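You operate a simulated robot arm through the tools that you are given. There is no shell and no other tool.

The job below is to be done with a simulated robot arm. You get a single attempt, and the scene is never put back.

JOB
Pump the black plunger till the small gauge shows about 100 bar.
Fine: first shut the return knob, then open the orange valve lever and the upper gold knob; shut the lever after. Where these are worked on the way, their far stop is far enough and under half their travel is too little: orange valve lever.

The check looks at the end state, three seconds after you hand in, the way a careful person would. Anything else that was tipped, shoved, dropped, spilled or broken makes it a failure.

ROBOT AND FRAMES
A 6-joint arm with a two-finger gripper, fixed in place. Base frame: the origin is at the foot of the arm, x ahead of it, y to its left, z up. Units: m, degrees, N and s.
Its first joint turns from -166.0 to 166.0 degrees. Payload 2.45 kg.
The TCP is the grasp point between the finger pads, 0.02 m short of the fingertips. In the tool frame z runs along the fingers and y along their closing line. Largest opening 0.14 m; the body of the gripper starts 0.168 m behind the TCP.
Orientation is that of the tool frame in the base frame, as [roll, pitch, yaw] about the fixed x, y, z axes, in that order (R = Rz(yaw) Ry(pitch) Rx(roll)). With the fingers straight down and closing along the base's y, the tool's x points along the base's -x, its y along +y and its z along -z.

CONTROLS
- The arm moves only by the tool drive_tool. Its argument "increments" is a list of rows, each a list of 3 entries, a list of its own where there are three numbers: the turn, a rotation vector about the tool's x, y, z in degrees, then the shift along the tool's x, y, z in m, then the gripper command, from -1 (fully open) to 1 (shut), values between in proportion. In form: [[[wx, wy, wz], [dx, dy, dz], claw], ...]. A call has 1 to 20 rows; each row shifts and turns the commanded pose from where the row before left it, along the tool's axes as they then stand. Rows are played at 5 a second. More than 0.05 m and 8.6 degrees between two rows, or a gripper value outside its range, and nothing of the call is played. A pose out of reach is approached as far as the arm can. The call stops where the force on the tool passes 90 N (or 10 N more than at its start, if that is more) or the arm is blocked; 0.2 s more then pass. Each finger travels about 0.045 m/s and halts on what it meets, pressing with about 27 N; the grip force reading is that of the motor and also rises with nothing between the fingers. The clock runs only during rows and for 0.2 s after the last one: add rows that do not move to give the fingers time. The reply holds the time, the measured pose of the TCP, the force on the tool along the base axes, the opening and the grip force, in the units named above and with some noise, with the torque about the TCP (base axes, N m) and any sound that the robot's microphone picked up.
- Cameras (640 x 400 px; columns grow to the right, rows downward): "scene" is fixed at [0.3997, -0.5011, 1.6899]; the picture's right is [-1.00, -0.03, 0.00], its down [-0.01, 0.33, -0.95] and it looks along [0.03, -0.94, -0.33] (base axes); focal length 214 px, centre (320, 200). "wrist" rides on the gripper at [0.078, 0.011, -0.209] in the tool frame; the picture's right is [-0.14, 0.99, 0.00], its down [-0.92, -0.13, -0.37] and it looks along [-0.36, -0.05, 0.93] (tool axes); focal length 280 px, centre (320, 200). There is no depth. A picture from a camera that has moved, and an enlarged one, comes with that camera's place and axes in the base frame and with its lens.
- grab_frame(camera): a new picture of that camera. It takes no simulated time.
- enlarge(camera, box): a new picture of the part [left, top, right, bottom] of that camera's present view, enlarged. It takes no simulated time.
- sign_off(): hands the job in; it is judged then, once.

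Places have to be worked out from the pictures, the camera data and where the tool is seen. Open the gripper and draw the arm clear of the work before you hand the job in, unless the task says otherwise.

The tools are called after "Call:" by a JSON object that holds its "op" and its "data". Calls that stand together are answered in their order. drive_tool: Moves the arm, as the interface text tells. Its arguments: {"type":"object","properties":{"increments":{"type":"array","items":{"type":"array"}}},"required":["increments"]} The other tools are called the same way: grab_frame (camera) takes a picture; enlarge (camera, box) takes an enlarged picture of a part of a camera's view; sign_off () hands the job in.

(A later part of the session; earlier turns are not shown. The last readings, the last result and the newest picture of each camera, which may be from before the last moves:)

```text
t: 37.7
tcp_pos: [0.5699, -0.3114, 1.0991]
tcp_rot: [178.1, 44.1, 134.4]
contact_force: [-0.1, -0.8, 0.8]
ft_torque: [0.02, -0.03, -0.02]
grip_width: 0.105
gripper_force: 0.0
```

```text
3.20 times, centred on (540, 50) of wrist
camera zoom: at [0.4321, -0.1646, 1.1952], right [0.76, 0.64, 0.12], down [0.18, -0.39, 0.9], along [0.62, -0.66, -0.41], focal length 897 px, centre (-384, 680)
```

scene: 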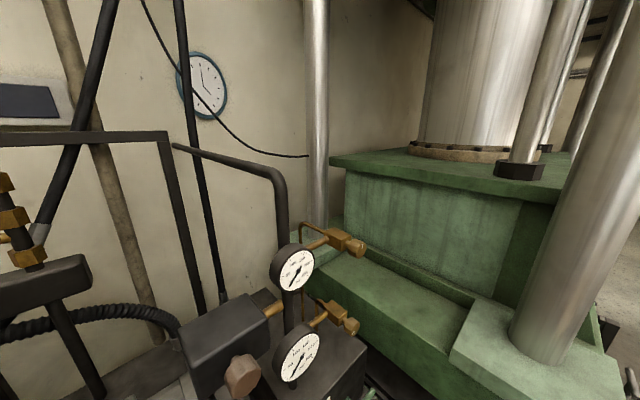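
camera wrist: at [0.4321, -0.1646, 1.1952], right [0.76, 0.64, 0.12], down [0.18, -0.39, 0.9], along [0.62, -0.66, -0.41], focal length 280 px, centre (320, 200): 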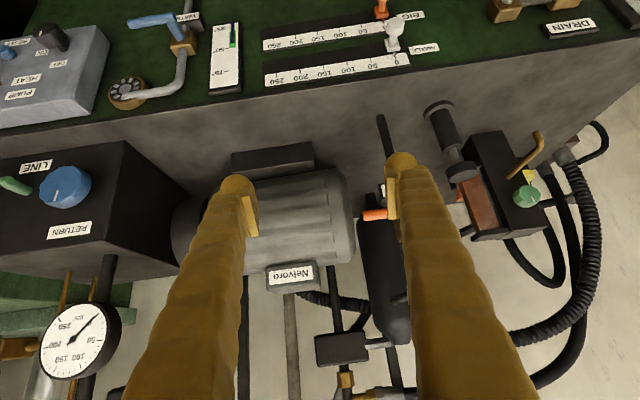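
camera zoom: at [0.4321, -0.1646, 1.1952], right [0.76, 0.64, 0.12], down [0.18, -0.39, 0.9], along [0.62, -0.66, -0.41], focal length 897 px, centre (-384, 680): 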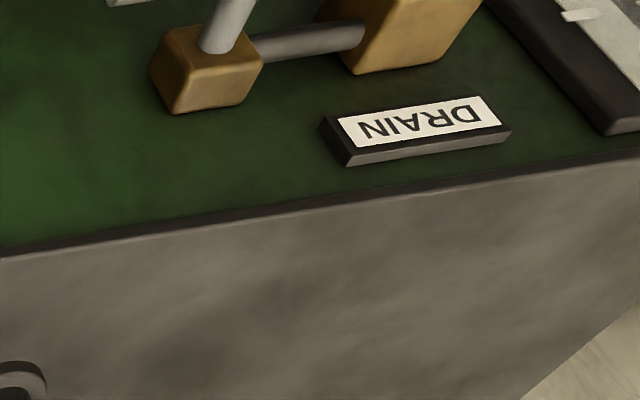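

Those sliders are just record markers for the big and small dials, so the small dial (upper) is the target. I shift left to get the lever and plunger between the fingers.

Call:
{"op": "drive_tool", "data": {"increments": [[[0, 0, 0], [0, 0.045, 0], -0.8], [[0, 0, 0], [0, 0.045, 0], -1], [[0, 0, 0], [0, 0.045, 0], -1], [[0, 0, 0], [0, 0, 0], -1]]}}

Call:
{"op": "grab_frame", "data": {"camera": "wrist"}}

Call:
{"op": "enlarge", "data": {"camera": "wrist", "box": [230, 80, 430, 230]}}

Call:
{"op": "enlarge", "data": {"camera": "wrist", "box": [100, 0, 300, 60]}}

```text
t: 38.7
tcp_pos: [0.6644, -0.2164, 1.1061]
tcp_rot: [178.0, 44.2, 134.4]
contact_force: [0.2, -1.1, -0.2]
ft_torque: [-0.03, -0.03, 0.03]
grip_width: 0.14
gripper_force: 0.0
```

```text
taken
camera wrist: at [0.5253, -0.0687, 1.201], right [0.76, 0.64, 0.12], down [0.18, -0.39, 0.9], along [0.62, -0.66, -0.41], focal length 280 px, centre (320, 200)
```

wrist: 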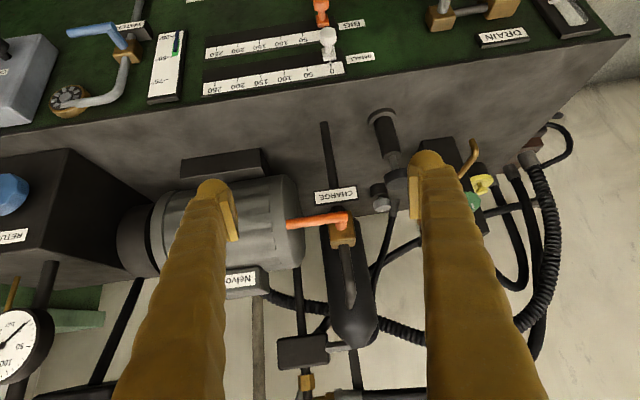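

```text
2.67 times, centred on (330, 155) of wrist
camera zoom: at [0.5253, -0.0687, 1.201], right [0.76, 0.64, 0.12], down [0.18, -0.39, 0.9], along [0.62, -0.66, -0.41], focal length 748 px, centre (293, 320)
```

zoom: 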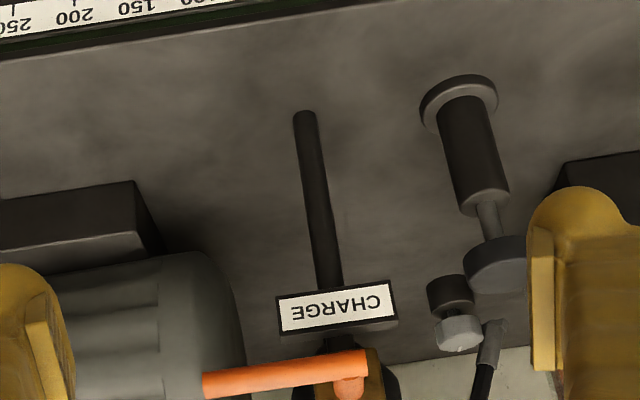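

```text
3.20 times, centred on (200, 30) of wrist
camera zoom: at [0.5253, -0.0687, 1.201], right [0.76, 0.64, 0.12], down [0.18, -0.39, 0.9], along [0.62, -0.66, -0.41], focal length 897 px, centre (704, 744)
```

zoom: 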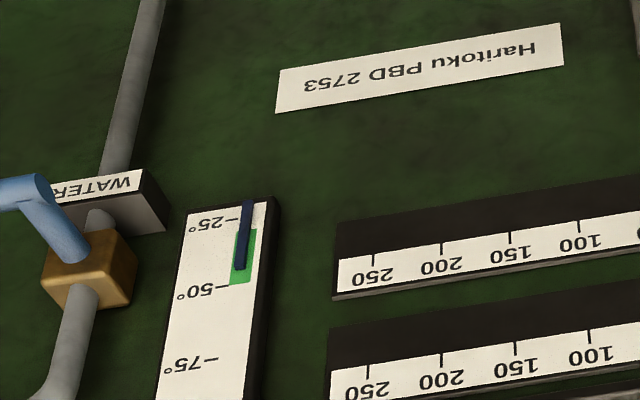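

From two views the orange lever's pivot is at about i=0.873, m=0.337, z=1.044, with the arm pointing to -m (3 o'clock), tip near m=0.246, z=1.03. I'll close the fingers, level the tool and come in under the arm to push it up into line with the pipe (counter-clockwise, the usual opening direction).

Call:
{"op": "drive_tool", "data": {"increments": [[[1.0, 0, -1.0], [0, 0, 0], 1], [[0, 0, 0], [-0.0307, -0.0183, 0.0307], 1], [[0, 0, 0], [-0.0307, -0.0183, 0.0307], 1], [[0, 0, 0], [-0.0307, -0.0183, 0.0307], 1], [[0, -7.5, 0], [0, 0, 0], 1], [[0, -7.5, 0], [0, 0, 0], 1], [[0, -7.5, 0], [0, 0, 0], 1], [[0, -7.5, 0], [0, 0, 0], 1], [[0, -7.5, 0], [0, 0, 0], 1], [[0, -7.5, 0], [0, 0, 0], 1], [[0, 0, 0], [0, 0, 0], 1]]}}

Call:
{"op": "grab_frame", "data": {"camera": "wrist"}}

```text
t: 41.1
tcp_pos: [0.7184, -0.3449, 1.1017]
tcp_rot: [177.1, 89.2, 132.9]
contact_force: [0.1, -0.6, 0.0]
ft_torque: [-0.02, -0.04, -0.03]
grip_width: 0.0
gripper_force: 26.8
```

```text
taken
camera wrist: at [0.5751, -0.1914, 1.0267], right [0.69, 0.71, 0.14], down [-0.35, 0.16, 0.93], along [0.64, -0.69, 0.35], focal length 280 px, centre (320, 200)
```

wrist: 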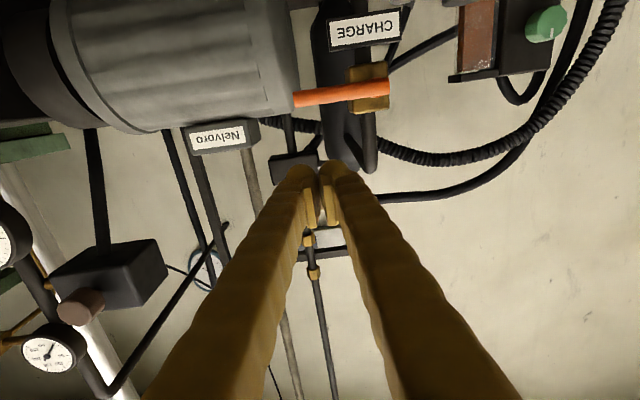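

The level tool is holding fine here (i=0.752, m=0.264, z=1.10), and the lever reads horizontal at z≈1.03. I go forward to i=0.80, down below the lever, and check reach before sliding under.

Call:
{"op": "drive_tool", "data": {"increments": [[[0, 0, 0], [0, 0.006, 0.045], 1], [[0, 0, 0], [0.037, 0, 0], 1], [[0, 0, 0], [0.037, 0, 0], 1], [[0, 0, 0], [0.037, 0, 0], 1], [[0, 0, 0], [0, 0, 0], 1]]}}

Call:
{"op": "grab_frame", "data": {"camera": "wrist"}}

```text
t: 42.3
tcp_pos: [0.7598, -0.3707, 1.0037]
tcp_rot: [-136.0, 88.1, 179.3]
contact_force: [0.2, -0.8, -0.1]
ft_torque: [-0.02, 0.03, 0.01]
grip_width: 0.0001
gripper_force: 27.1
out of reach, approached as far as the arm can: row 4
```

```text
taken
camera wrist: at [0.6164, -0.2158, 0.9293], right [0.7, 0.7, 0.12], down [-0.32, 0.17, 0.93], along [0.64, -0.69, 0.34], focal length 280 px, centre (320, 200)
```

wrist: 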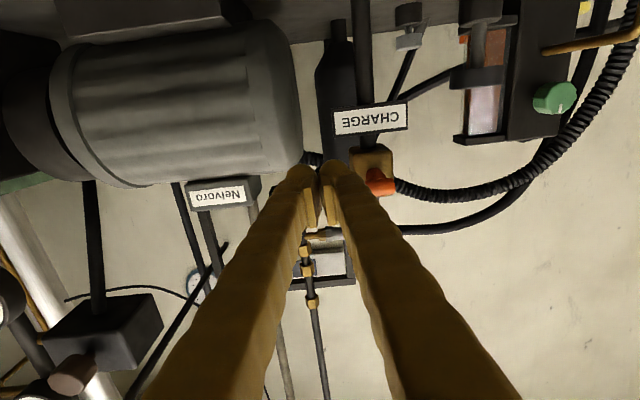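

A level tool can't go below z≈1.0 here, so I pitch it 20° downward and then try lowering to z≈0.985.

Call:
{"op": "drive_tool", "data": {"increments": [[[0, 6.7, 0], [0, 0, 0], 1], [[0, 6.7, 0], [0, 0, 0], 1], [[0, 6.7, 0], [0, 0, 0], 1], [[0, 0, 0], [0.0178, -0.003, 0.0065], 1], [[0, 0, 0], [0, 0, 0], 1]]}}

Call:
{"op": "grab_frame", "data": {"camera": "wrist"}}

```text
t: 43.5
tcp_pos: [0.7591, -0.3727, 0.9826]
tcp_rot: [179.9, 69.1, 135.8]
contact_force: [0.3, -0.2, 0.0]
ft_torque: [0.02, 0.0, 0.01]
grip_width: 0.0
gripper_force: 26.7
```

```text
taken
camera wrist: at [0.6067, -0.2089, 0.9846], right [0.73, 0.68, 0.13], down [-0.1, -0.08, 0.99], along [0.68, -0.73, 0.01], focal length 280 px, centre (320, 200)
```

wrist: 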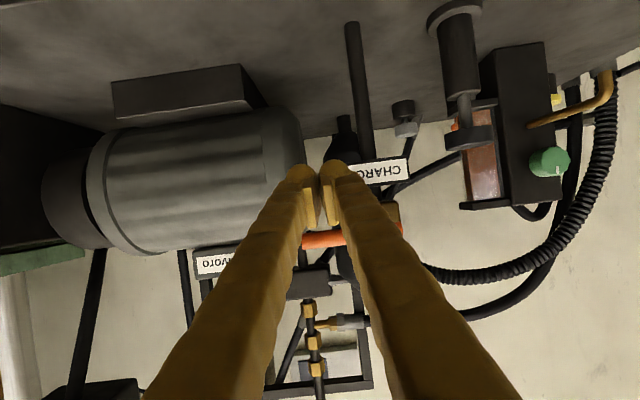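

The tilted tool reaches z=0.983 under the lever. I slide forward beneath the arm (clear of the CHARGE plate) and begin pushing up along the lever's arc.

Call:
{"op": "drive_tool", "data": {"increments": [[[0, 0, 0], [-0.0118, -0.002, 0.0308], 1], [[0, 0, 0], [-0.0118, -0.002, 0.0308], 1], [[0, 0, 0], [0, 0, 0], 1]]}}

Call:
{"op": "grab_frame", "data": {"camera": "wrist"}}

```text
t: 44.3
tcp_pos: [0.8064, -0.4208, 0.9843]
tcp_rot: [179.9, 69.1, 135.8]
contact_force: [0.3, 1.4, 0.0]
ft_torque: [-0.01, 0.01, -0.01]
grip_width: 0.0
gripper_force: 26.8
```

```text
taken
camera wrist: at [0.6525, -0.2569, 0.9852], right [0.73, 0.68, 0.13], down [-0.1, -0.08, 0.99], along [0.68, -0.73, 0.01], focal length 280 px, centre (320, 200)
```

wrist: 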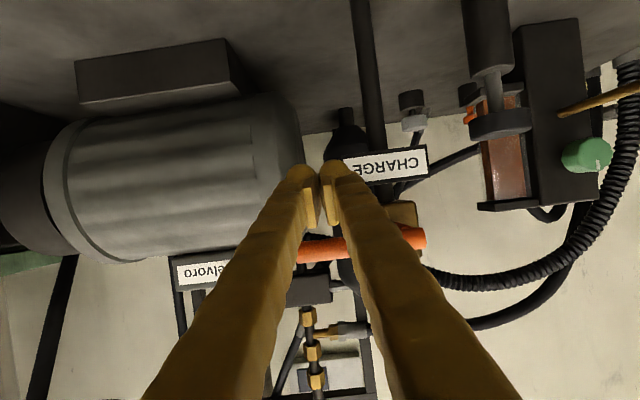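

The fingers are under the arm with no contact yet (rod at z≈1.028). Now I push up along the arc.

Call:
{"op": "drive_tool", "data": {"increments": [[[0, 0, 0], [-0.0205, 0, -0.0078], 1], [[0, 0, 0], [-0.0176, -0.002, -0.0067], 1], [[0, 0, 0], [-0.0176, -0.002, -0.0067], 1], [[0, 0, 0], [0, 0, 0], 1]]}}

Call:
{"op": "grab_frame", "data": {"camera": "wrist"}}

```text
t: 45.3
tcp_pos: [0.8013, -0.4242, 1.0451]
tcp_rot: [180.0, 69.1, 135.8]
contact_force: [-0.6, -0.1, 0.8]
ft_torque: [-0.04, -0.02, -0.01]
grip_width: 0.0
gripper_force: 26.8
```

```text
taken
camera wrist: at [0.65, -0.2613, 1.0461], right [0.72, 0.68, 0.13], down [-0.1, -0.08, 0.99], along [0.68, -0.73, 0.01], focal length 280 px, centre (320, 200)
```

wrist: 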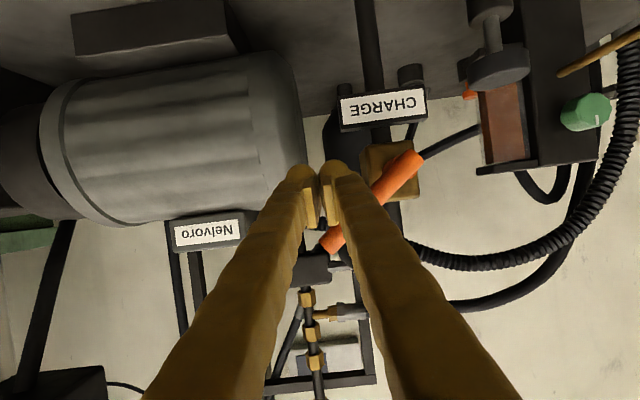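

The lever follows easily: it's about 45° up. I continue the arc until it stands vertical and meets its stop.

Call:
{"op": "drive_tool", "data": {"increments": [[[0, 0, 0], [-0.0156, 0.008, -0.006], 1], [[0, 0, 0], [-0.0156, 0.008, -0.006], 1], [[0, 0, 0], [-0.0106, 0.0152, -0.004], 1], [[0, 0, 0], [-0.0106, 0.0152, -0.004], 1], [[0, 0, 0], [0, 0, 0], 1]]}}

Call:
{"op": "grab_frame", "data": {"camera": "wrist"}}

```text
t: 46.5
tcp_pos: [0.8304, -0.3929, 1.0961]
tcp_rot: [180.0, 68.8, 135.5]
contact_force: [-49.5, -54.5, -39.4]
ft_torque: [0.11, 0.7, -1.1]
grip_width: 0.0001
gripper_force: 27.1
```

```text
taken
camera wrist: at [0.6797, -0.2288, 1.0992], right [0.73, 0.67, 0.13], down [-0.1, -0.08, 0.99], along [0.68, -0.74, 0.0], focal length 280 px, centre (320, 200)
```

wrist: 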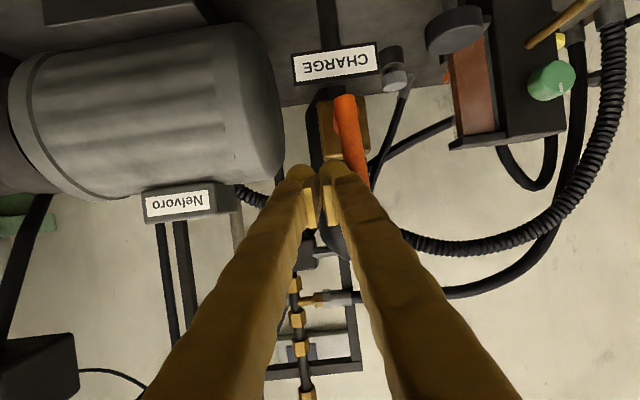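

The lever hit its stop (73 N) standing vertical in line with the pipe: open. I ease off, back out, rise, and travel right toward the upper gold knob.

Call:
{"op": "drive_tool", "data": {"increments": [[[0, 0, 0], [0, -0.02, 0], 1], [[0, 0, 0], [0.0143, 0, -0.0374], 1], [[0, 0, 0], [0.0143, 0, -0.0374], 1], [[0, 0, 0], [0.0143, 0, -0.0374], 1], [[0, 0, 0], [0.0143, 0, -0.0374], 1], [[0, 0, 0], [0.0143, 0, -0.0374], 1], [[0, 0, 0], [-0.0467, 0, -0.0179], 0.5], [[0, 0, 0], [-0.0467, 0, -0.0179], 0.2], [[0, 0, 0], [-0.0467, 0, -0.0179], 0], [[0, 0, 0], [0, 0, 0], 0]]}}

Call:
{"op": "grab_frame", "data": {"camera": "wrist"}}

```text
t: 48.7
tcp_pos: [0.6742, -0.2643, 1.2488]
tcp_rot: [180.0, 69.0, 135.8]
contact_force: [0.3, -0.5, 0.0]
ft_torque: [0.01, 0.0, 0.0]
grip_width: 0.0702
gripper_force: 0.0
```

```text
taken
camera wrist: at [0.5216, -0.1014, 1.2503], right [0.73, 0.68, 0.13], down [-0.1, -0.08, 0.99], along [0.68, -0.73, 0.01], focal length 280 px, centre (320, 200)
```

wrist: 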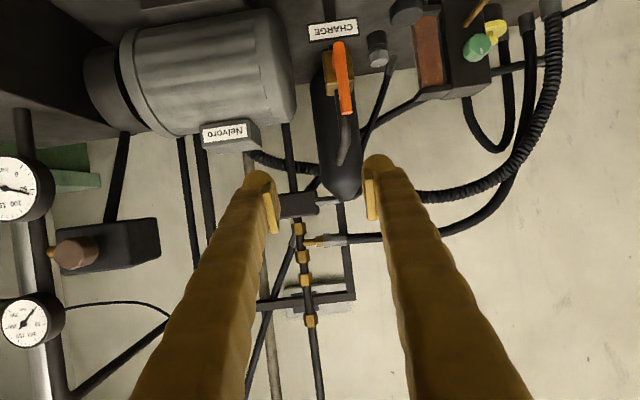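

The lever stays vertical. Now I travel right along the machine, rising to about z=1.35, to view the upper gold knob.

Call:
{"op": "drive_tool", "data": {"increments": [[[0, 0, 0], [-0.0062, -0.045, -0.0024], 0], [[0, 0, 0], [-0.0062, -0.045, -0.0024], 0], [[0, 0, 0], [-0.0062, -0.045, -0.0024], 0], [[0, 0, 0], [-0.0062, -0.045, -0.0024], 0], [[0, 0, 0], [-0.0062, -0.045, -0.0024], 0], [[0, 0, 0], [-0.0062, -0.045, -0.0024], 0], [[0, 0, 0], [-0.0062, -0.045, -0.0024], 0], [[0, 0, 0], [-0.0062, -0.045, -0.0024], 0], [[0, 0, 0], [-0.0062, -0.045, -0.0024], 0], [[0, 0, 0], [-0.0062, -0.045, -0.0024], 0], [[0, 0, 0], [-0.0062, -0.045, -0.0024], 0], [[0, 0, 0], [-0.0062, -0.045, -0.0024], 0], [[0, 0, 0], [-0.0062, -0.045, -0.0024], 0], [[0, 0, 0], [-0.0062, -0.045, -0.0024], 0], [[0, 0, 0], [-0.0062, -0.045, -0.0024], 0], [[0, 0, 0], [0, 0, 0], 0]]}}

Call:
{"op": "grab_frame", "data": {"camera": "wrist"}}

Call:
{"op": "grab_frame", "data": {"camera": "scene"}}

```text
t: 49.9
tcp_pos: [0.5698, -0.441, 1.178]
tcp_rot: [-177.4, 60.6, 138.5]
contact_force: [0.7, 0.4, 0.3]
ft_torque: [0.03, 0.01, 0.05]
grip_width: 0.0699
gripper_force: 0.1
stopped in row 5: the arm was blocked; the commanded pose is now the measured one
```

```text
taken
camera wrist: at [0.4182, -0.2787, 1.2119], right [0.74, 0.67, 0.1], down [0.02, -0.17, 0.99], along [0.68, -0.72, -0.14], focal length 280 px, centre (320, 200)
```

wrist: 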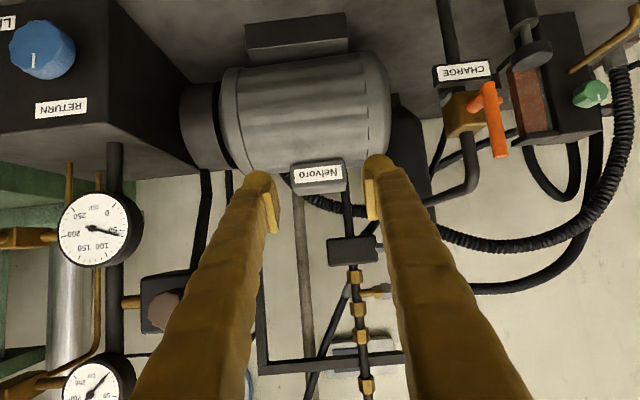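

```text
taken
```

scene: 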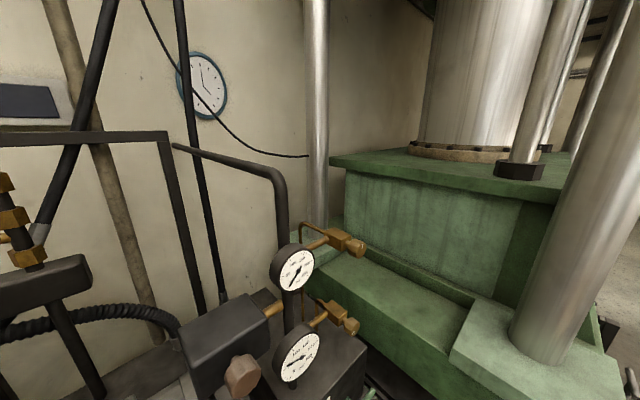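

The big (lower) gauge now reads about 45 bar with the lever open, while the small one is still isolated at 0. The arm was only kinematically blocked passing close to its base, so I tilt it to 45° and carry on to the right.

Call:
{"op": "drive_tool", "data": {"increments": [[[0, 7.5, 1.45], [0, 0, 0], 0], [[0, 7.8, 0], [0, 0, 0], 0], [[0, 0, 0], [0, -0.046, 0], 0], [[0, 0, 0], [0, -0.046, 0], 0], [[0, 0, 0], [0, -0.046, 0], 0], [[0, 0, 0], [0, -0.046, 0], 0], [[0, 0, 0], [0, -0.046, 0], 0], [[0, 0, 0], [0, -0.046, 0], 0], [[0, 0, 0], [0, -0.046, 0], 0], [[0, 0, 0], [0, -0.046, 0], 0], [[0, 0, 0], [0, -0.046, 0], 0], [[0, 0, 0], [0, -0.046, 0], 0], [[0, 0, 0], [0, -0.046, 0], 0], [[0, 0, 0], [0, 0, 0], 0]]}}

Call:
{"op": "grab_frame", "data": {"camera": "wrist"}}

Call:
{"op": "grab_frame", "data": {"camera": "scene"}}

```text
t: 52.9
tcp_pos: [0.2087, -0.7838, 1.1944]
tcp_rot: [-176.4, 54.2, 136.7]
contact_force: [-0.6, -0.3, -0.2]
ft_torque: [-0.02, -0.04, 0.0]
grip_width: 0.0699
gripper_force: 0.0
out of reach, approached as far as the arm can: row 1, 2, 4, 5
```

```text
taken
camera wrist: at [0.069, -0.6192, 1.2526], right [0.77, 0.63, 0.08], down [0.1, -0.24, 0.97], along [0.63, -0.74, -0.25], focal length 280 px, centre (320, 200)
```

wrist: 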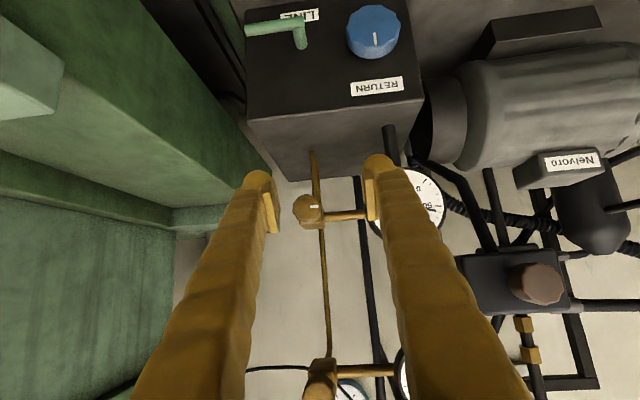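

```text
taken
```

scene: 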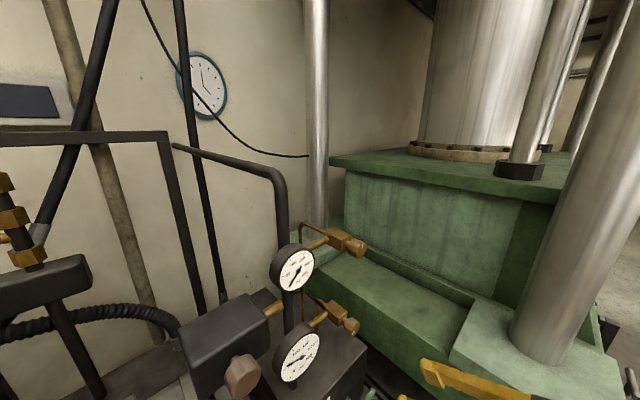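

Now at i=0.70, m=-0.407, z=1.19 with the upper knob at the bottom of the view. I rise to the knob's height to look at it straight on.

Call:
{"op": "drive_tool", "data": {"increments": [[[0, 0, 0], [-0.0324, 0, -0.0235], 0], [[0, 0, 0], [-0.0324, 0, -0.0235], 0], [[0, 0, 0], [-0.0324, 0, -0.0235], 0], [[0, 0, 0], [-0.0324, 0, -0.0235], 0], [[0, 0, 0], [-0.0324, 0, -0.0235], 0], [[0, 0, 0], [0, 0, 0], 0]]}}

Call:
{"op": "grab_frame", "data": {"camera": "wrist"}}

Call:
{"op": "grab_frame", "data": {"camera": "scene"}}

```text
t: 54.3
tcp_pos: [0.2135, -0.7801, 1.3937]
tcp_rot: [-176.5, 54.1, 136.7]
contact_force: [0.7, 0.2, 0.3]
ft_torque: [-0.01, 0.02, -0.01]
grip_width: 0.0698
gripper_force: 0.0
```

```text
taken
camera wrist: at [0.0751, -0.6156, 1.4525], right [0.77, 0.63, 0.08], down [0.1, -0.24, 0.97], along [0.63, -0.74, -0.25], focal length 280 px, centre (320, 200)
```

wrist: 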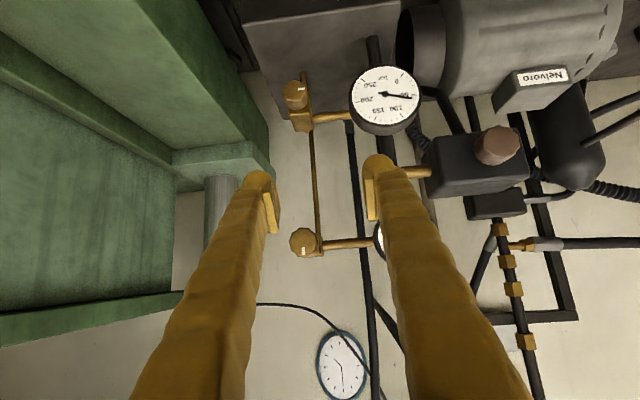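

```text
taken
```

scene: 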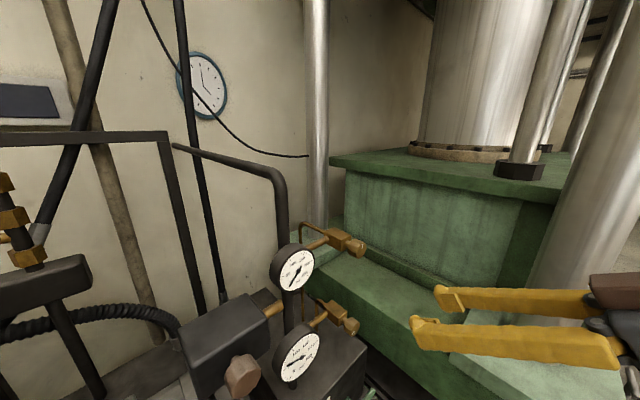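

The upper knob's face works out at i≈0.907, m≈-0.4475, z≈1.404, diameter about 0.042, with its mark straight up (like RETURN when shut). I correct the tool's skew, level it to about 10° down, centre it on the knob, and look again.

Call:
{"op": "drive_tool", "data": {"increments": [[[-2.14, 0, 0.99], [0, -0.0235, 0], 0], [[0, -8.5, 0], [0, -0.0235, 0], 0], [[0, -8.5, 0], [0, 0, 0], 0], [[0, -8.5, 0], [0, 0, 0], 0], [[0, 0, 0], [0, 0, 0], 0]]}}

Call:
{"op": "grab_frame", "data": {"camera": "wrist"}}

Call:
{"op": "enlarge", "data": {"camera": "wrist", "box": [240, 0, 440, 140]}}

```text
t: 55.5
tcp_pos: [0.1816, -0.811, 1.3941]
tcp_rot: [-179.9, 79.9, 135.1]
contact_force: [-0.4, 0.8, -0.1]
ft_torque: [-0.01, 0.01, 0.02]
grip_width: 0.0701
gripper_force: 0.1
```

```text
taken
camera wrist: at [0.0335, -0.6489, 1.3543], right [0.72, 0.68, 0.14], down [-0.23, 0.05, 0.97], along [0.66, -0.73, 0.19], focal length 280 px, centre (320, 200)
```

wrist: 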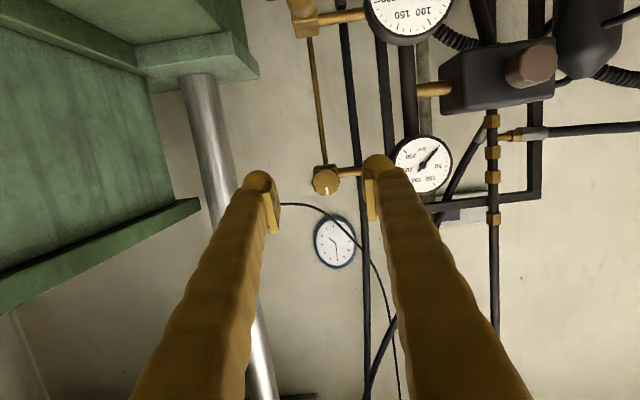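

```text
2.86 times, centred on (340, 70) of wrist
camera zoom: at [0.0335, -0.6489, 1.3543], right [0.72, 0.68, 0.14], down [-0.23, 0.05, 0.97], along [0.66, -0.73, 0.19], focal length 801 px, centre (263, 571)
```

zoom: 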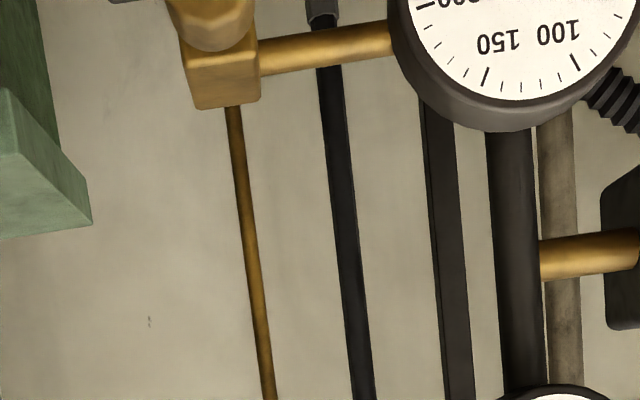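

The knob's face is at about (i 0.90, m -0.4447, z 1.4065). I correct the height, then pre-rotate the tool clockwise by 60° so there's room for a counter-clockwise (opening) stroke.

Call:
{"op": "drive_tool", "data": {"increments": [[[0, 0, 0], [-0.0122, 0.0004, -0.0022], 0], [[-1.3, 0, 7.39], [0, 0, 0], 0], [[-1.3, 0, 7.39], [0, 0, 0], 0], [[-1.3, 0, 7.39], [0, 0, 0], 0], [[-1.3, 0, 7.39], [0, 0, 0], 0], [[-1.3, 0, 7.39], [0, 0, 0], 0], [[-1.3, 0, 7.39], [0, 0, 0], 0], [[-1.3, 0, 7.39], [0, 0, 0], 0], [[-1.3, 0, 7.39], [0, 0, 0], 0], [[-1.3, 0, 7.39], [0, 0, 0], 0], [[-1.3, 0, 7.39], [0, 0, 0], 0], [[0, 0, 0], [0, 0, 0], 0]]}}

Call:
{"op": "grab_frame", "data": {"camera": "wrist"}}

```text
t: 58.1
tcp_pos: [0.1805, -0.8104, 1.408]
tcp_rot: [92.9, 14.5, 55.3]
contact_force: [0.6, 1.1, 0.7]
ft_torque: [0.01, -0.01, 0.0]
grip_width: 0.0699
gripper_force: 0.1
```

```text
taken
camera wrist: at [0.0554, -0.6255, 1.4084], right [0.11, 0.07, 0.99], down [-0.83, -0.54, 0.13], along [0.55, -0.84, 0.0], focal length 280 px, centre (320, 200)
```

wrist: 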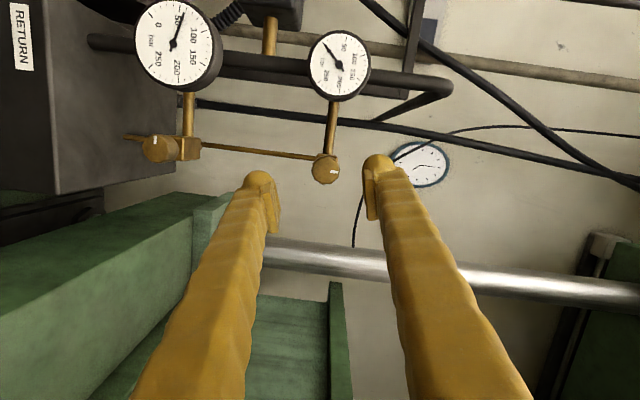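

The tool is rotated 75° clockwise and lined up (knob at m≈-0.444, z≈1.409). I advance along the knob's axis, stopping just short to check.

Call:
{"op": "drive_tool", "data": {"increments": [[[0, 0, 0], [-0.0073, 0, 0.0416], 0], [[0, 0, 0], [-0.0073, 0, 0.0416], 0], [[0, 0, 0], [-0.0073, 0, 0.0416], 0], [[0, 0, 0], [-0.0073, 0, 0.0416], 0], [[0, 0, 0], [0, 0, 0], 0]]}}

Call:
{"op": "grab_frame", "data": {"camera": "wrist"}}

Call:
{"op": "grab_frame", "data": {"camera": "scene"}}

```text
t: 59.3
tcp_pos: [0.3014, -0.9335, 1.4055]
tcp_rot: [93.0, 14.7, 55.6]
contact_force: [-0.2, 0.1, -0.1]
ft_torque: [0.01, -0.01, 0.02]
grip_width: 0.07
gripper_force: 0.1
```

```text
taken
camera wrist: at [0.1776, -0.7474, 1.4069], right [0.11, 0.07, 0.99], down [-0.83, -0.54, 0.13], along [0.55, -0.84, 0.0], focal length 280 px, centre (320, 200)
```

wrist: 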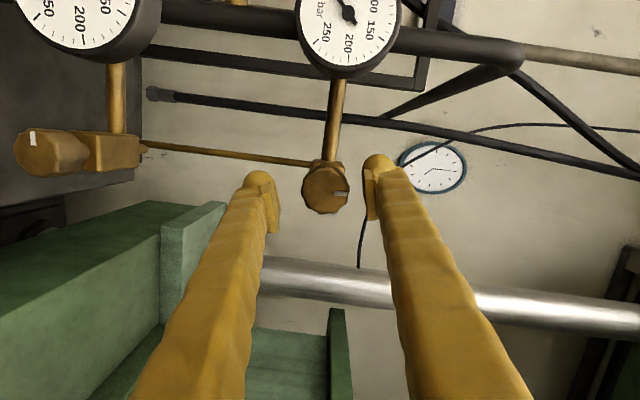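

```text
taken
```

scene: 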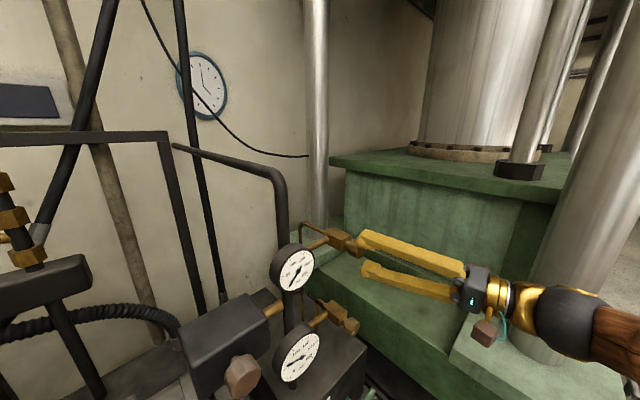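

The knob is centred within a few mm. I make the final advance and grip it.

Call:
{"op": "drive_tool", "data": {"increments": [[[0, 0, 0], [-0.0034, 0.0044, 0.0192], 0], [[0, 0, 0], [-0.0034, 0, 0.0192], 0], [[0, 0, 0], [0, 0, 0], 0.6], [[0, 0, 0], [0, 0, 0], 0.7], [[0, 0, 0], [0, 0, 0], 0.7], [[0, 0, 0], [0, 0, 0], 0.7]]}}

Call:
{"op": "grab_frame", "data": {"camera": "wrist"}}

```text
t: 60.7
tcp_pos: [0.3316, -0.9572, 1.4086]
tcp_rot: [93.0, 14.7, 55.5]
contact_force: [0.9, -2.8, -11.2]
ft_torque: [-0.1, -0.2, 0.02]
grip_width: 0.0403
gripper_force: 43.5
```

```text
taken
camera wrist: at [0.2062, -0.772, 1.4104], right [0.11, 0.07, 0.99], down [-0.83, -0.54, 0.13], along [0.55, -0.84, 0.0], focal length 280 px, centre (320, 200)
```

wrist: 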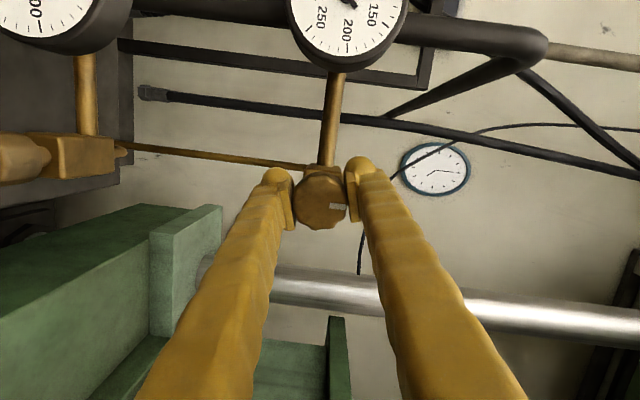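

Gripped (0.040 m, 43 N). Now I turn counter-clockwise, in steps, watching the torque.

Call:
{"op": "drive_tool", "data": {"increments": [[[1.3, 0, -7.39], [0, 0, 0], 0.7], [[1.3, 0, -7.39], [0, 0, 0], 0.7], [[1.3, 0, -7.39], [0, 0, 0], 0.7], [[1.3, 0, -7.39], [0, 0, 0], 0.7], [[0, 0, 0], [0, 0, 0], 0.7]]}}

Call:
{"op": "grab_frame", "data": {"camera": "wrist"}}

Call:
{"op": "enlarge", "data": {"camera": "scene", "box": [250, 220, 380, 300]}}

```text
t: 61.9
tcp_pos: [0.3305, -0.9575, 1.4086]
tcp_rot: [100.5, 44.1, 59.4]
contact_force: [16.6, -4.6, -37.8]
ft_torque: [-0.51, -0.56, -0.08]
grip_width: 0.0401
gripper_force: 44.9
```

```text
taken
camera wrist: at [0.2014, -0.7764, 1.3888], right [0.45, 0.41, 0.8], down [-0.69, -0.41, 0.6], along [0.57, -0.82, 0.1], focal length 280 px, centre (320, 200)
```

wrist: 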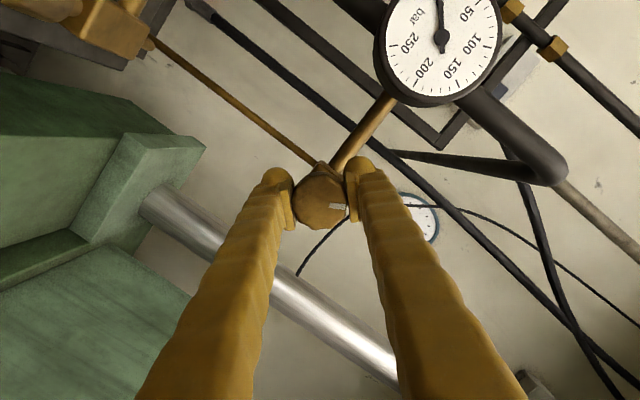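

```text
4.92 times, centred on (315, 260) of scene
camera zoom: at [0.3997, -0.5011, 1.6899], right [-1.0, -0.03, 0.0], down [-0.01, 0.33, -0.95], along [0.03, -0.94, -0.33], focal length 1056 px, centre (345, -95)
```

zoom: 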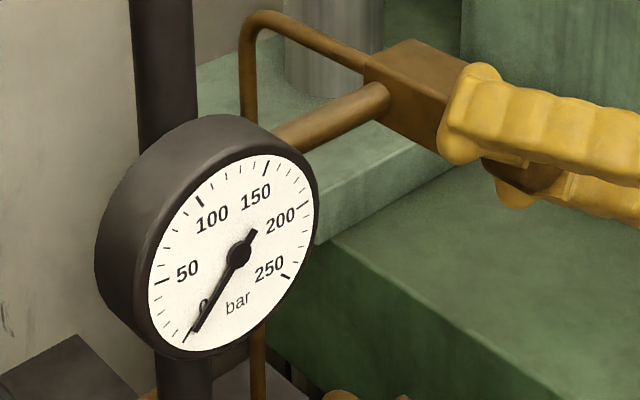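

The knob turns with the fingers (the mark keeps its place), though the small gauge hasn't moved yet. I continue counter-clockwise.

Call:
{"op": "drive_tool", "data": {"increments": [[[1.3, 0, -7.39], [0, 0, 0], 0.7], [[1.3, 0, -7.39], [0, 0, 0], 0.7], [[1.3, 0, -7.39], [0, 0, 0], 0.7], [[1.3, 0, -7.39], [0, 0, 0], 0.7], [[1.3, 0, -7.39], [0, 0, 0], 0.7], [[0, 0, 0], [0, 0, 0], 0.7]]}}

Call:
{"op": "grab_frame", "data": {"camera": "wrist"}}

Call:
{"op": "enlarge", "data": {"camera": "scene", "box": [250, 220, 380, 300]}}

```text
t: 63.3
tcp_pos: [0.3285, -0.9582, 1.4113]
tcp_rot: [144.0, 77.3, 99.6]
contact_force: [-5.3, 14.1, -41.2]
ft_torque: [-0.41, -0.42, -0.13]
grip_width: 0.0403
gripper_force: 45.2
```

```text
taken
camera wrist: at [0.1857, -0.7914, 1.3724], right [0.7, 0.66, 0.26], down [-0.32, -0.04, 0.95], along [0.64, -0.75, 0.18], focal length 280 px, centre (320, 200)
```

wrist: 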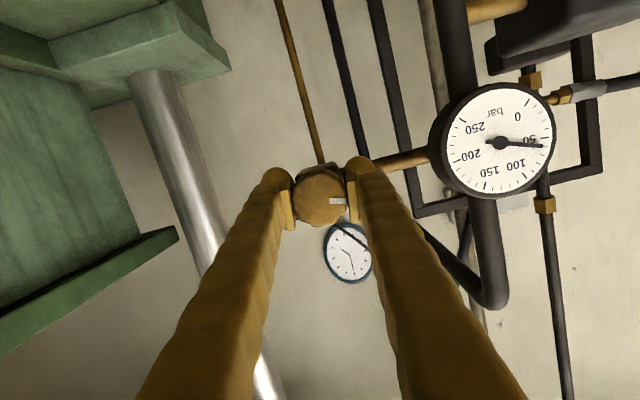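

```text
4.92 times, centred on (315, 260) of scene
camera zoom: at [0.3997, -0.5011, 1.6899], right [-1.0, -0.03, 0.0], down [-0.01, 0.33, -0.95], along [0.03, -0.94, -0.33], focal length 1056 px, centre (345, -95)
```

zoom: 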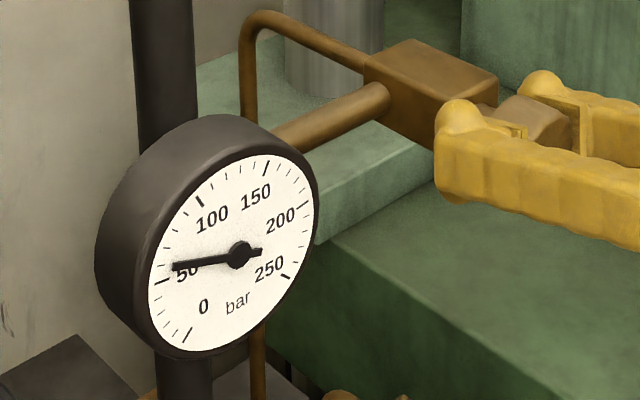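

The small gauge jumped to about 55 bar, so the isolator is opening (about 67° turned). I continue further toward its stop.

Call:
{"op": "drive_tool", "data": {"increments": [[[1.3, 0, -7.39], [0, 0, 0], 0.7], [[1.3, 0, -7.39], [0, 0, 0], 0.7], [[1.3, 0, -7.39], [0, 0, 0], 0.7], [[0, 0, 0], [0, 0, 0], 0.7]]}}

Call:
{"op": "grab_frame", "data": {"camera": "wrist"}}

```text
t: 64.3
tcp_pos: [0.3293, -0.9575, 1.4118]
tcp_rot: [-123.2, 71.8, -169.6]
contact_force: [2.2, 0.7, -16.6]
ft_torque: [0.01, -0.63, -0.03]
grip_width: 0.0401
gripper_force: 45.1
```

```text
taken
camera wrist: at [0.1748, -0.8026, 1.3708], right [0.72, 0.68, -0.13], down [-0.05, 0.23, 0.97], along [0.69, -0.69, 0.2], focal length 280 px, centre (320, 200)
```

wrist: 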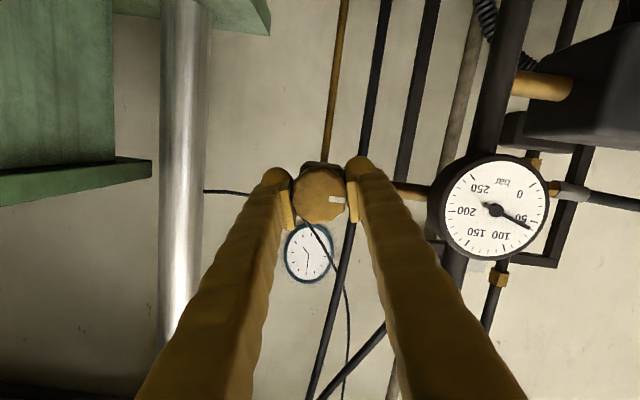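

Still no stop and the arm has room here. I continue four more steps.

Call:
{"op": "drive_tool", "data": {"increments": [[[1.3, 0, -7.39], [0, 0, 0], 0.7], [[1.3, 0, -7.39], [0, 0, 0], 0.7], [[1.3, 0, -7.39], [0, 0, 0], 0.7], [[1.3, 0, -7.39], [0, 0, 0], 0.7], [[0, 0, 0], [0, 0, 0], 0.7]]}}

Call:
{"op": "grab_frame", "data": {"camera": "wrist"}}

```text
t: 65.5
tcp_pos: [0.329, -0.9563, 1.4105]
tcp_rot: [-100.2, 43.9, -149.3]
contact_force: [11.4, 14.2, -5.1]
ft_torque: [0.43, -0.6, -0.33]
grip_width: 0.0405
gripper_force: 44.7
```

```text
taken
camera wrist: at [0.1591, -0.8166, 1.3753], right [0.58, 0.55, -0.61], down [0.28, 0.56, 0.78], along [0.77, -0.62, 0.17], focal length 280 px, centre (320, 200)
```

wrist: 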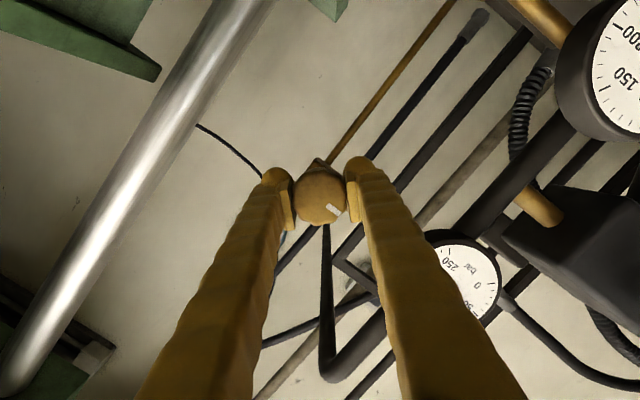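

The mark is now lagging and the axis torque rose to 0.7 N·m: the knob reached its open stop, about 90° from shut. I release, back out along the axis, and unwind the wrist.

Call:
{"op": "drive_tool", "data": {"increments": [[[0, 0, 0], [0, 0, 0], 0], [[0, 0, 0], [0, 0, 0], 0], [[0, 0, 0], [0.0078, 0, -0.0443], 0], [[0, 0, 0], [0.0078, 0, -0.0443], 0], [[0, 0, 0], [0.0078, 0, -0.0443], 0], [[0, 0, 0], [0.0078, 0, -0.0443], 0], [[-1.3, 0, 7.39], [0, 0, 0], 0], [[-1.3, 0, 7.39], [0, 0, 0], 0], [[-1.3, 0, 7.39], [0, 0, 0], 0], [[-1.3, 0, 7.39], [0, 0, 0], 0], [[-1.3, 0, 7.39], [0, 0, 0], 0], [[-1.3, 0, 7.39], [0, 0, 0], 0], [[0, 0, 0], [0, 0, 0], 0]]}}

Call:
{"op": "grab_frame", "data": {"camera": "wrist"}}

Call:
{"op": "enlarge", "data": {"camera": "scene", "box": [250, 220, 380, 300]}}

Call:
{"op": "enlarge", "data": {"camera": "scene", "box": [250, 310, 380, 390]}}

```text
t: 68.3
tcp_pos: [0.201, -0.8295, 1.4096]
tcp_rot: [179.6, 79.7, 134.7]
contact_force: [-0.3, -0.2, 0.3]
ft_torque: [-0.01, -0.02, -0.01]
grip_width: 0.0699
gripper_force: 0.0
```

```text
taken
camera wrist: at [0.0543, -0.666, 1.3718], right [0.72, 0.68, 0.14], down [-0.23, 0.05, 0.97], along [0.66, -0.73, 0.19], focal length 280 px, centre (320, 200)
```

wrist: 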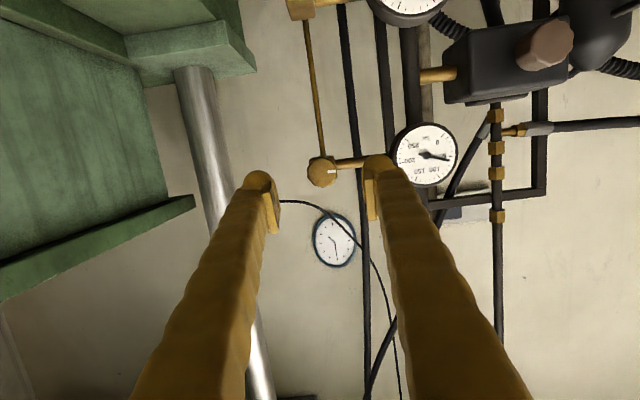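

```text
4.92 times, centred on (315, 260) of scene
camera zoom: at [0.3997, -0.5011, 1.6899], right [-1.0, -0.03, 0.0], down [-0.01, 0.33, -0.95], along [0.03, -0.94, -0.33], focal length 1056 px, centre (345, -95)
```

zoom: 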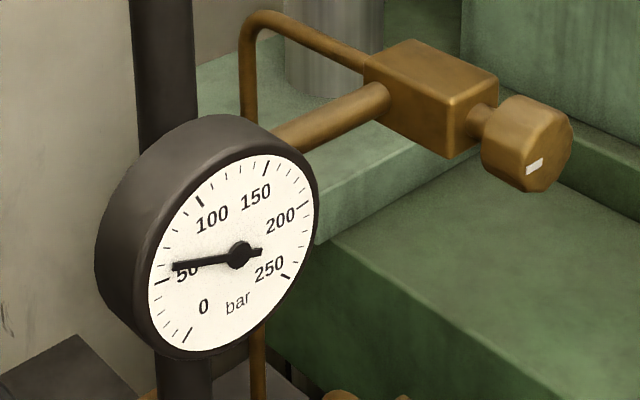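

```text
4.92 times, centred on (315, 350) of scene
camera zoom: at [0.3997, -0.5011, 1.6899], right [-1.0, -0.03, 0.0], down [-0.01, 0.33, -0.95], along [0.03, -0.94, -0.33], focal length 1056 px, centre (345, -538)
```

zoom: 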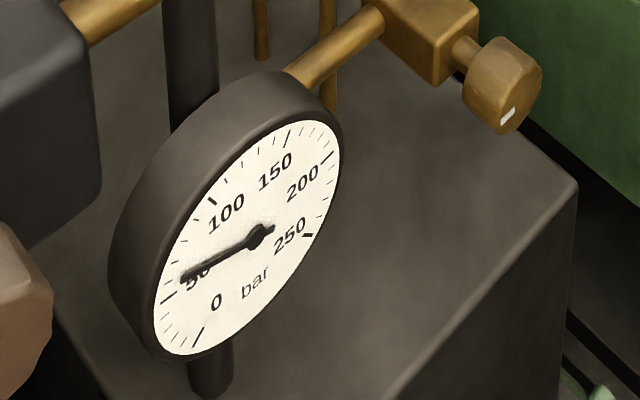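

Both gauges read about 57 bar now and the upper knob is open. The black plunger's cap is at about i=0.947, m=0.467, z≈0.945. I fold the tool back to 45° and come down to the traverse height used before.

Call:
{"op": "drive_tool", "data": {"increments": [[[0, 7, 0], [0, 0.02, 0], 0.5], [[0, 7, 0], [0, 0.02, 0], 0.7], [[0, 7, 0], [0, 0.02, 0], 1], [[0, 7, 0], [0, 0.02, 0], 1], [[0, 7, 0], [0, 0.02, 0], 1], [[0, 0, 0], [0.0414, 0.01, 0.0212], 1], [[0, 0, 0], [0.0414, 0.01, 0.0212], 1], [[0, 0, 0], [0.0414, 0.01, 0.0212], 1], [[0, 0, 0], [0.0414, 0.01, 0.0212], 1], [[0, 0, 0], [0.0414, 0.01, 0.0212], 1], [[0, 0, 0], [0.0414, 0.01, 0.0212], 1], [[0, 0, 0], [0.0414, 0.01, 0.0212], 1], [[0, 0, 0], [0, 0, 0], 1]]}}

```text
t: 71.1
tcp_pos: [0.2502, -0.6347, 1.101]
tcp_rot: [180.0, 44.6, 135.0]
contact_force: [1.2, -0.2, -0.6]
ft_torque: [0.0, 0.03, 0.02]
grip_width: 0.0002
gripper_force: 26.9
```

At i=0.626, m=-0.272, z=1.10 as planned. Now the traverse left along the free corridor.

Call:
{"op": "drive_tool", "data": {"increments": [[[0, 0, 0], [0, 0.0455, 0], 1], [[0, 0, 0], [0, 0.0455, 0], 1], [[0, 0, 0], [0, 0.0455, 0], 1], [[0, 0, 0], [0, 0.0455, 0], 1], [[0, 0, 0], [0, 0.0455, 0], 1], [[0, 0, 0], [0, 0.0455, 0], 1], [[0, 0, 0], [0, 0.0455, 0], 1], [[0, 0, 0], [0, 0.0455, 0], 1], [[0, 0, 0], [0, 0.0455, 0], 1], [[0, 0, 0], [0, 0.0455, 0], 1], [[0, 0, 0], [0, 0.0455, 0], 1], [[0, 0, 0], [0, 0.0455, 0], 1], [[0, 0, 0], [0, 0.0455, 0], 1], [[0, 0, 0], [0, 0.0455, 0], 1], [[0, 0, 0], [0, 0.0455, 0], 1], [[0, 0, 0], [0, 0.0455, 0], 1], [[0, 0, 0], [0, 0, 0], 1]]}}

Call:
{"op": "grab_frame", "data": {"camera": "wrist"}}

```text
t: 74.7
tcp_pos: [0.7668, -0.123, 1.1]
tcp_rot: [180.0, 44.7, 134.8]
contact_force: [-0.8, 0.2, -0.9]
ft_torque: [-0.01, -0.02, 0.0]
grip_width: 0.0
gripper_force: 26.9
```

```text
taken
camera wrist: at [0.6315, 0.0281, 1.1937], right [0.77, 0.63, 0.1], down [0.19, -0.37, 0.91], along [0.61, -0.68, -0.4], focal length 280 px, centre (320, 200)
```

wrist: 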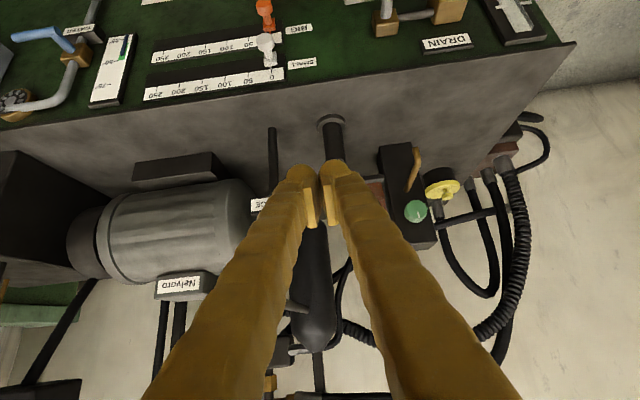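

The fingers hide the cap, so I open them to see it and fix its position.

Call:
{"op": "drive_tool", "data": {"increments": [[[0, 0, 0], [0, 0, 0], -0.6], [[0, 0, 0], [0, 0, 0], -0.6], [[0, 0, 0], [0, 0, 0], -0.6], [[0, 0, 0], [0, 0, 0], -0.6], [[0, 0, 0], [0, 0, 0], -0.6], [[0, 0, 0], [0, 0, 0], -0.6], [[0, 0, 0], [0, 0, 0], -0.6]]}}

Call:
{"op": "grab_frame", "data": {"camera": "wrist"}}

Call:
{"op": "enlarge", "data": {"camera": "wrist", "box": [230, 90, 470, 250]}}

```text
t: 76.3
tcp_pos: [0.7665, -0.1236, 1.1007]
tcp_rot: [-180.0, 44.7, 135.0]
contact_force: [-0.8, 0.5, -0.3]
ft_torque: [-0.01, 0.02, -0.03]
grip_width: 0.1123
gripper_force: 0.1
```

```text
taken
camera wrist: at [0.6313, 0.0278, 1.1936], right [0.77, 0.63, 0.1], down [0.19, -0.37, 0.91], along [0.61, -0.68, -0.4], focal length 280 px, centre (320, 200)
```

wrist: 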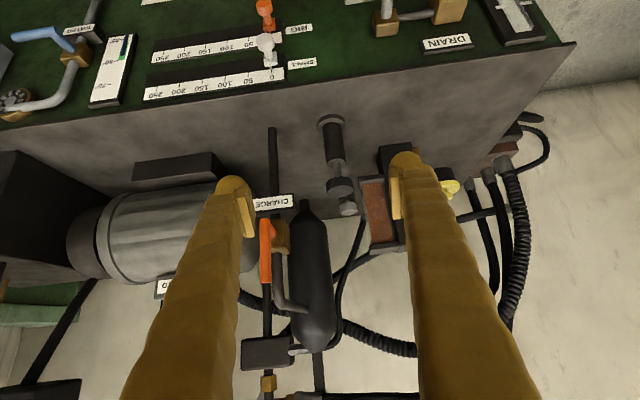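

```text
2.50 times, centred on (350, 170) of wrist
camera zoom: at [0.6313, 0.0278, 1.1936], right [0.77, 0.63, 0.1], down [0.19, -0.37, 0.91], along [0.61, -0.68, -0.4], focal length 701 px, centre (245, 275)
```

zoom: 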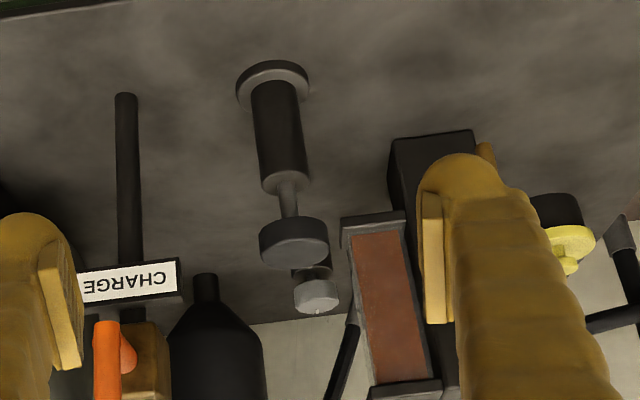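

A clear view: the black plunger's cap centre is at about i=0.958, m=0.4815, with its top near z≈0.943 and r≈0.029. I close the fingers and move in to a point above the cap at z=1.10.

Call:
{"op": "drive_tool", "data": {"increments": [[[0, 0, 0], [0, 0, 0], 1], [[0, 0, 0], [0, 0, 0], 1], [[0, 0, 0], [0, 0, 0], 1], [[0, 0, 0], [-0.0313, 0.0038, 0.0313], 1], [[0, 0, 0], [-0.0313, 0.0038, 0.0313], 1], [[0, 0, 0], [-0.0313, 0.0038, 0.0313], 1], [[0, 0, 0], [-0.0313, 0.0038, 0.0313], 1], [[0, 0, 0], [-0.0313, 0.0038, 0.0313], 1], [[0, 0, 0], [-0.0313, 0.0038, 0.0313], 1], [[0, 0, 0], [-0.0313, 0.0038, 0.0313], 1], [[0, 0, 0], [0, 0, 0], 1]]}}

Call:
{"op": "grab_frame", "data": {"camera": "wrist"}}

```text
t: 78.7
tcp_pos: [1.0041, -0.3253, 1.0971]
tcp_rot: [180.0, 44.7, 135.0]
contact_force: [-0.6, 0.1, 0.0]
ft_torque: [0.0, 0.0, -0.01]
grip_width: 0.0001
gripper_force: 27.2
```

```text
taken
camera wrist: at [0.868, -0.1731, 1.1906], right [0.77, 0.63, 0.1], down [0.19, -0.37, 0.91], along [0.61, -0.68, -0.4], focal length 280 px, centre (320, 200)
```

wrist: 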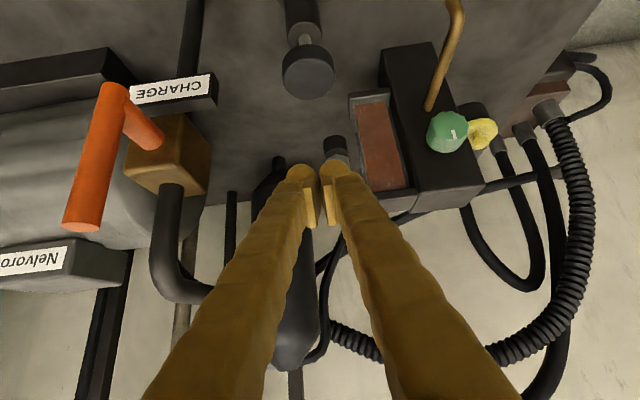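

Refined: cap top centre at (i 0.948, m 0.4815, z 0.949). I descend to just above it, then step down until I feel contact.

Call:
{"op": "drive_tool", "data": {"increments": [[[0, 0, 0], [0.021, 0.0005, 0.0248], 1], [[0, 0, 0], [0.021, 0.0005, 0.0248], 1], [[0, 0, 0], [0.021, 0.0005, 0.0248], 1], [[0, 0, 0], [0, 0, 0], 1], [[0, 0, 0], [0.00566, 0, 0.00566], 1], [[0, 0, 0], [0.00566, 0, 0.00566], 1], [[0, 0, 0], [0.00566, 0, 0.00566], 1], [[0, 0, 0], [0, 0, 0], 1]]}}

Call:
{"op": "grab_frame", "data": {"camera": "wrist"}}

```text
t: 80.5
tcp_pos: [1.0087, -0.3276, 0.9781]
tcp_rot: [180.0, 44.8, 135.0]
contact_force: [-0.4, -0.2, -0.9]
ft_torque: [0.0, -0.04, 0.03]
grip_width: 0.0003
gripper_force: 27.0
```

```text
taken
camera wrist: at [0.8744, -0.1767, 1.072], right [0.77, 0.63, 0.1], down [0.19, -0.37, 0.91], along [0.61, -0.68, -0.4], focal length 280 px, centre (320, 200)
```

wrist: 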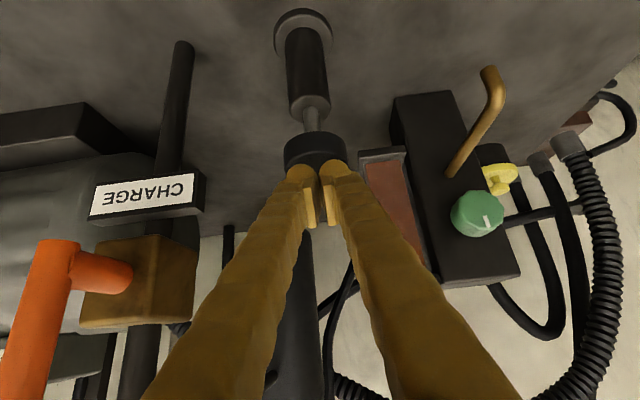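

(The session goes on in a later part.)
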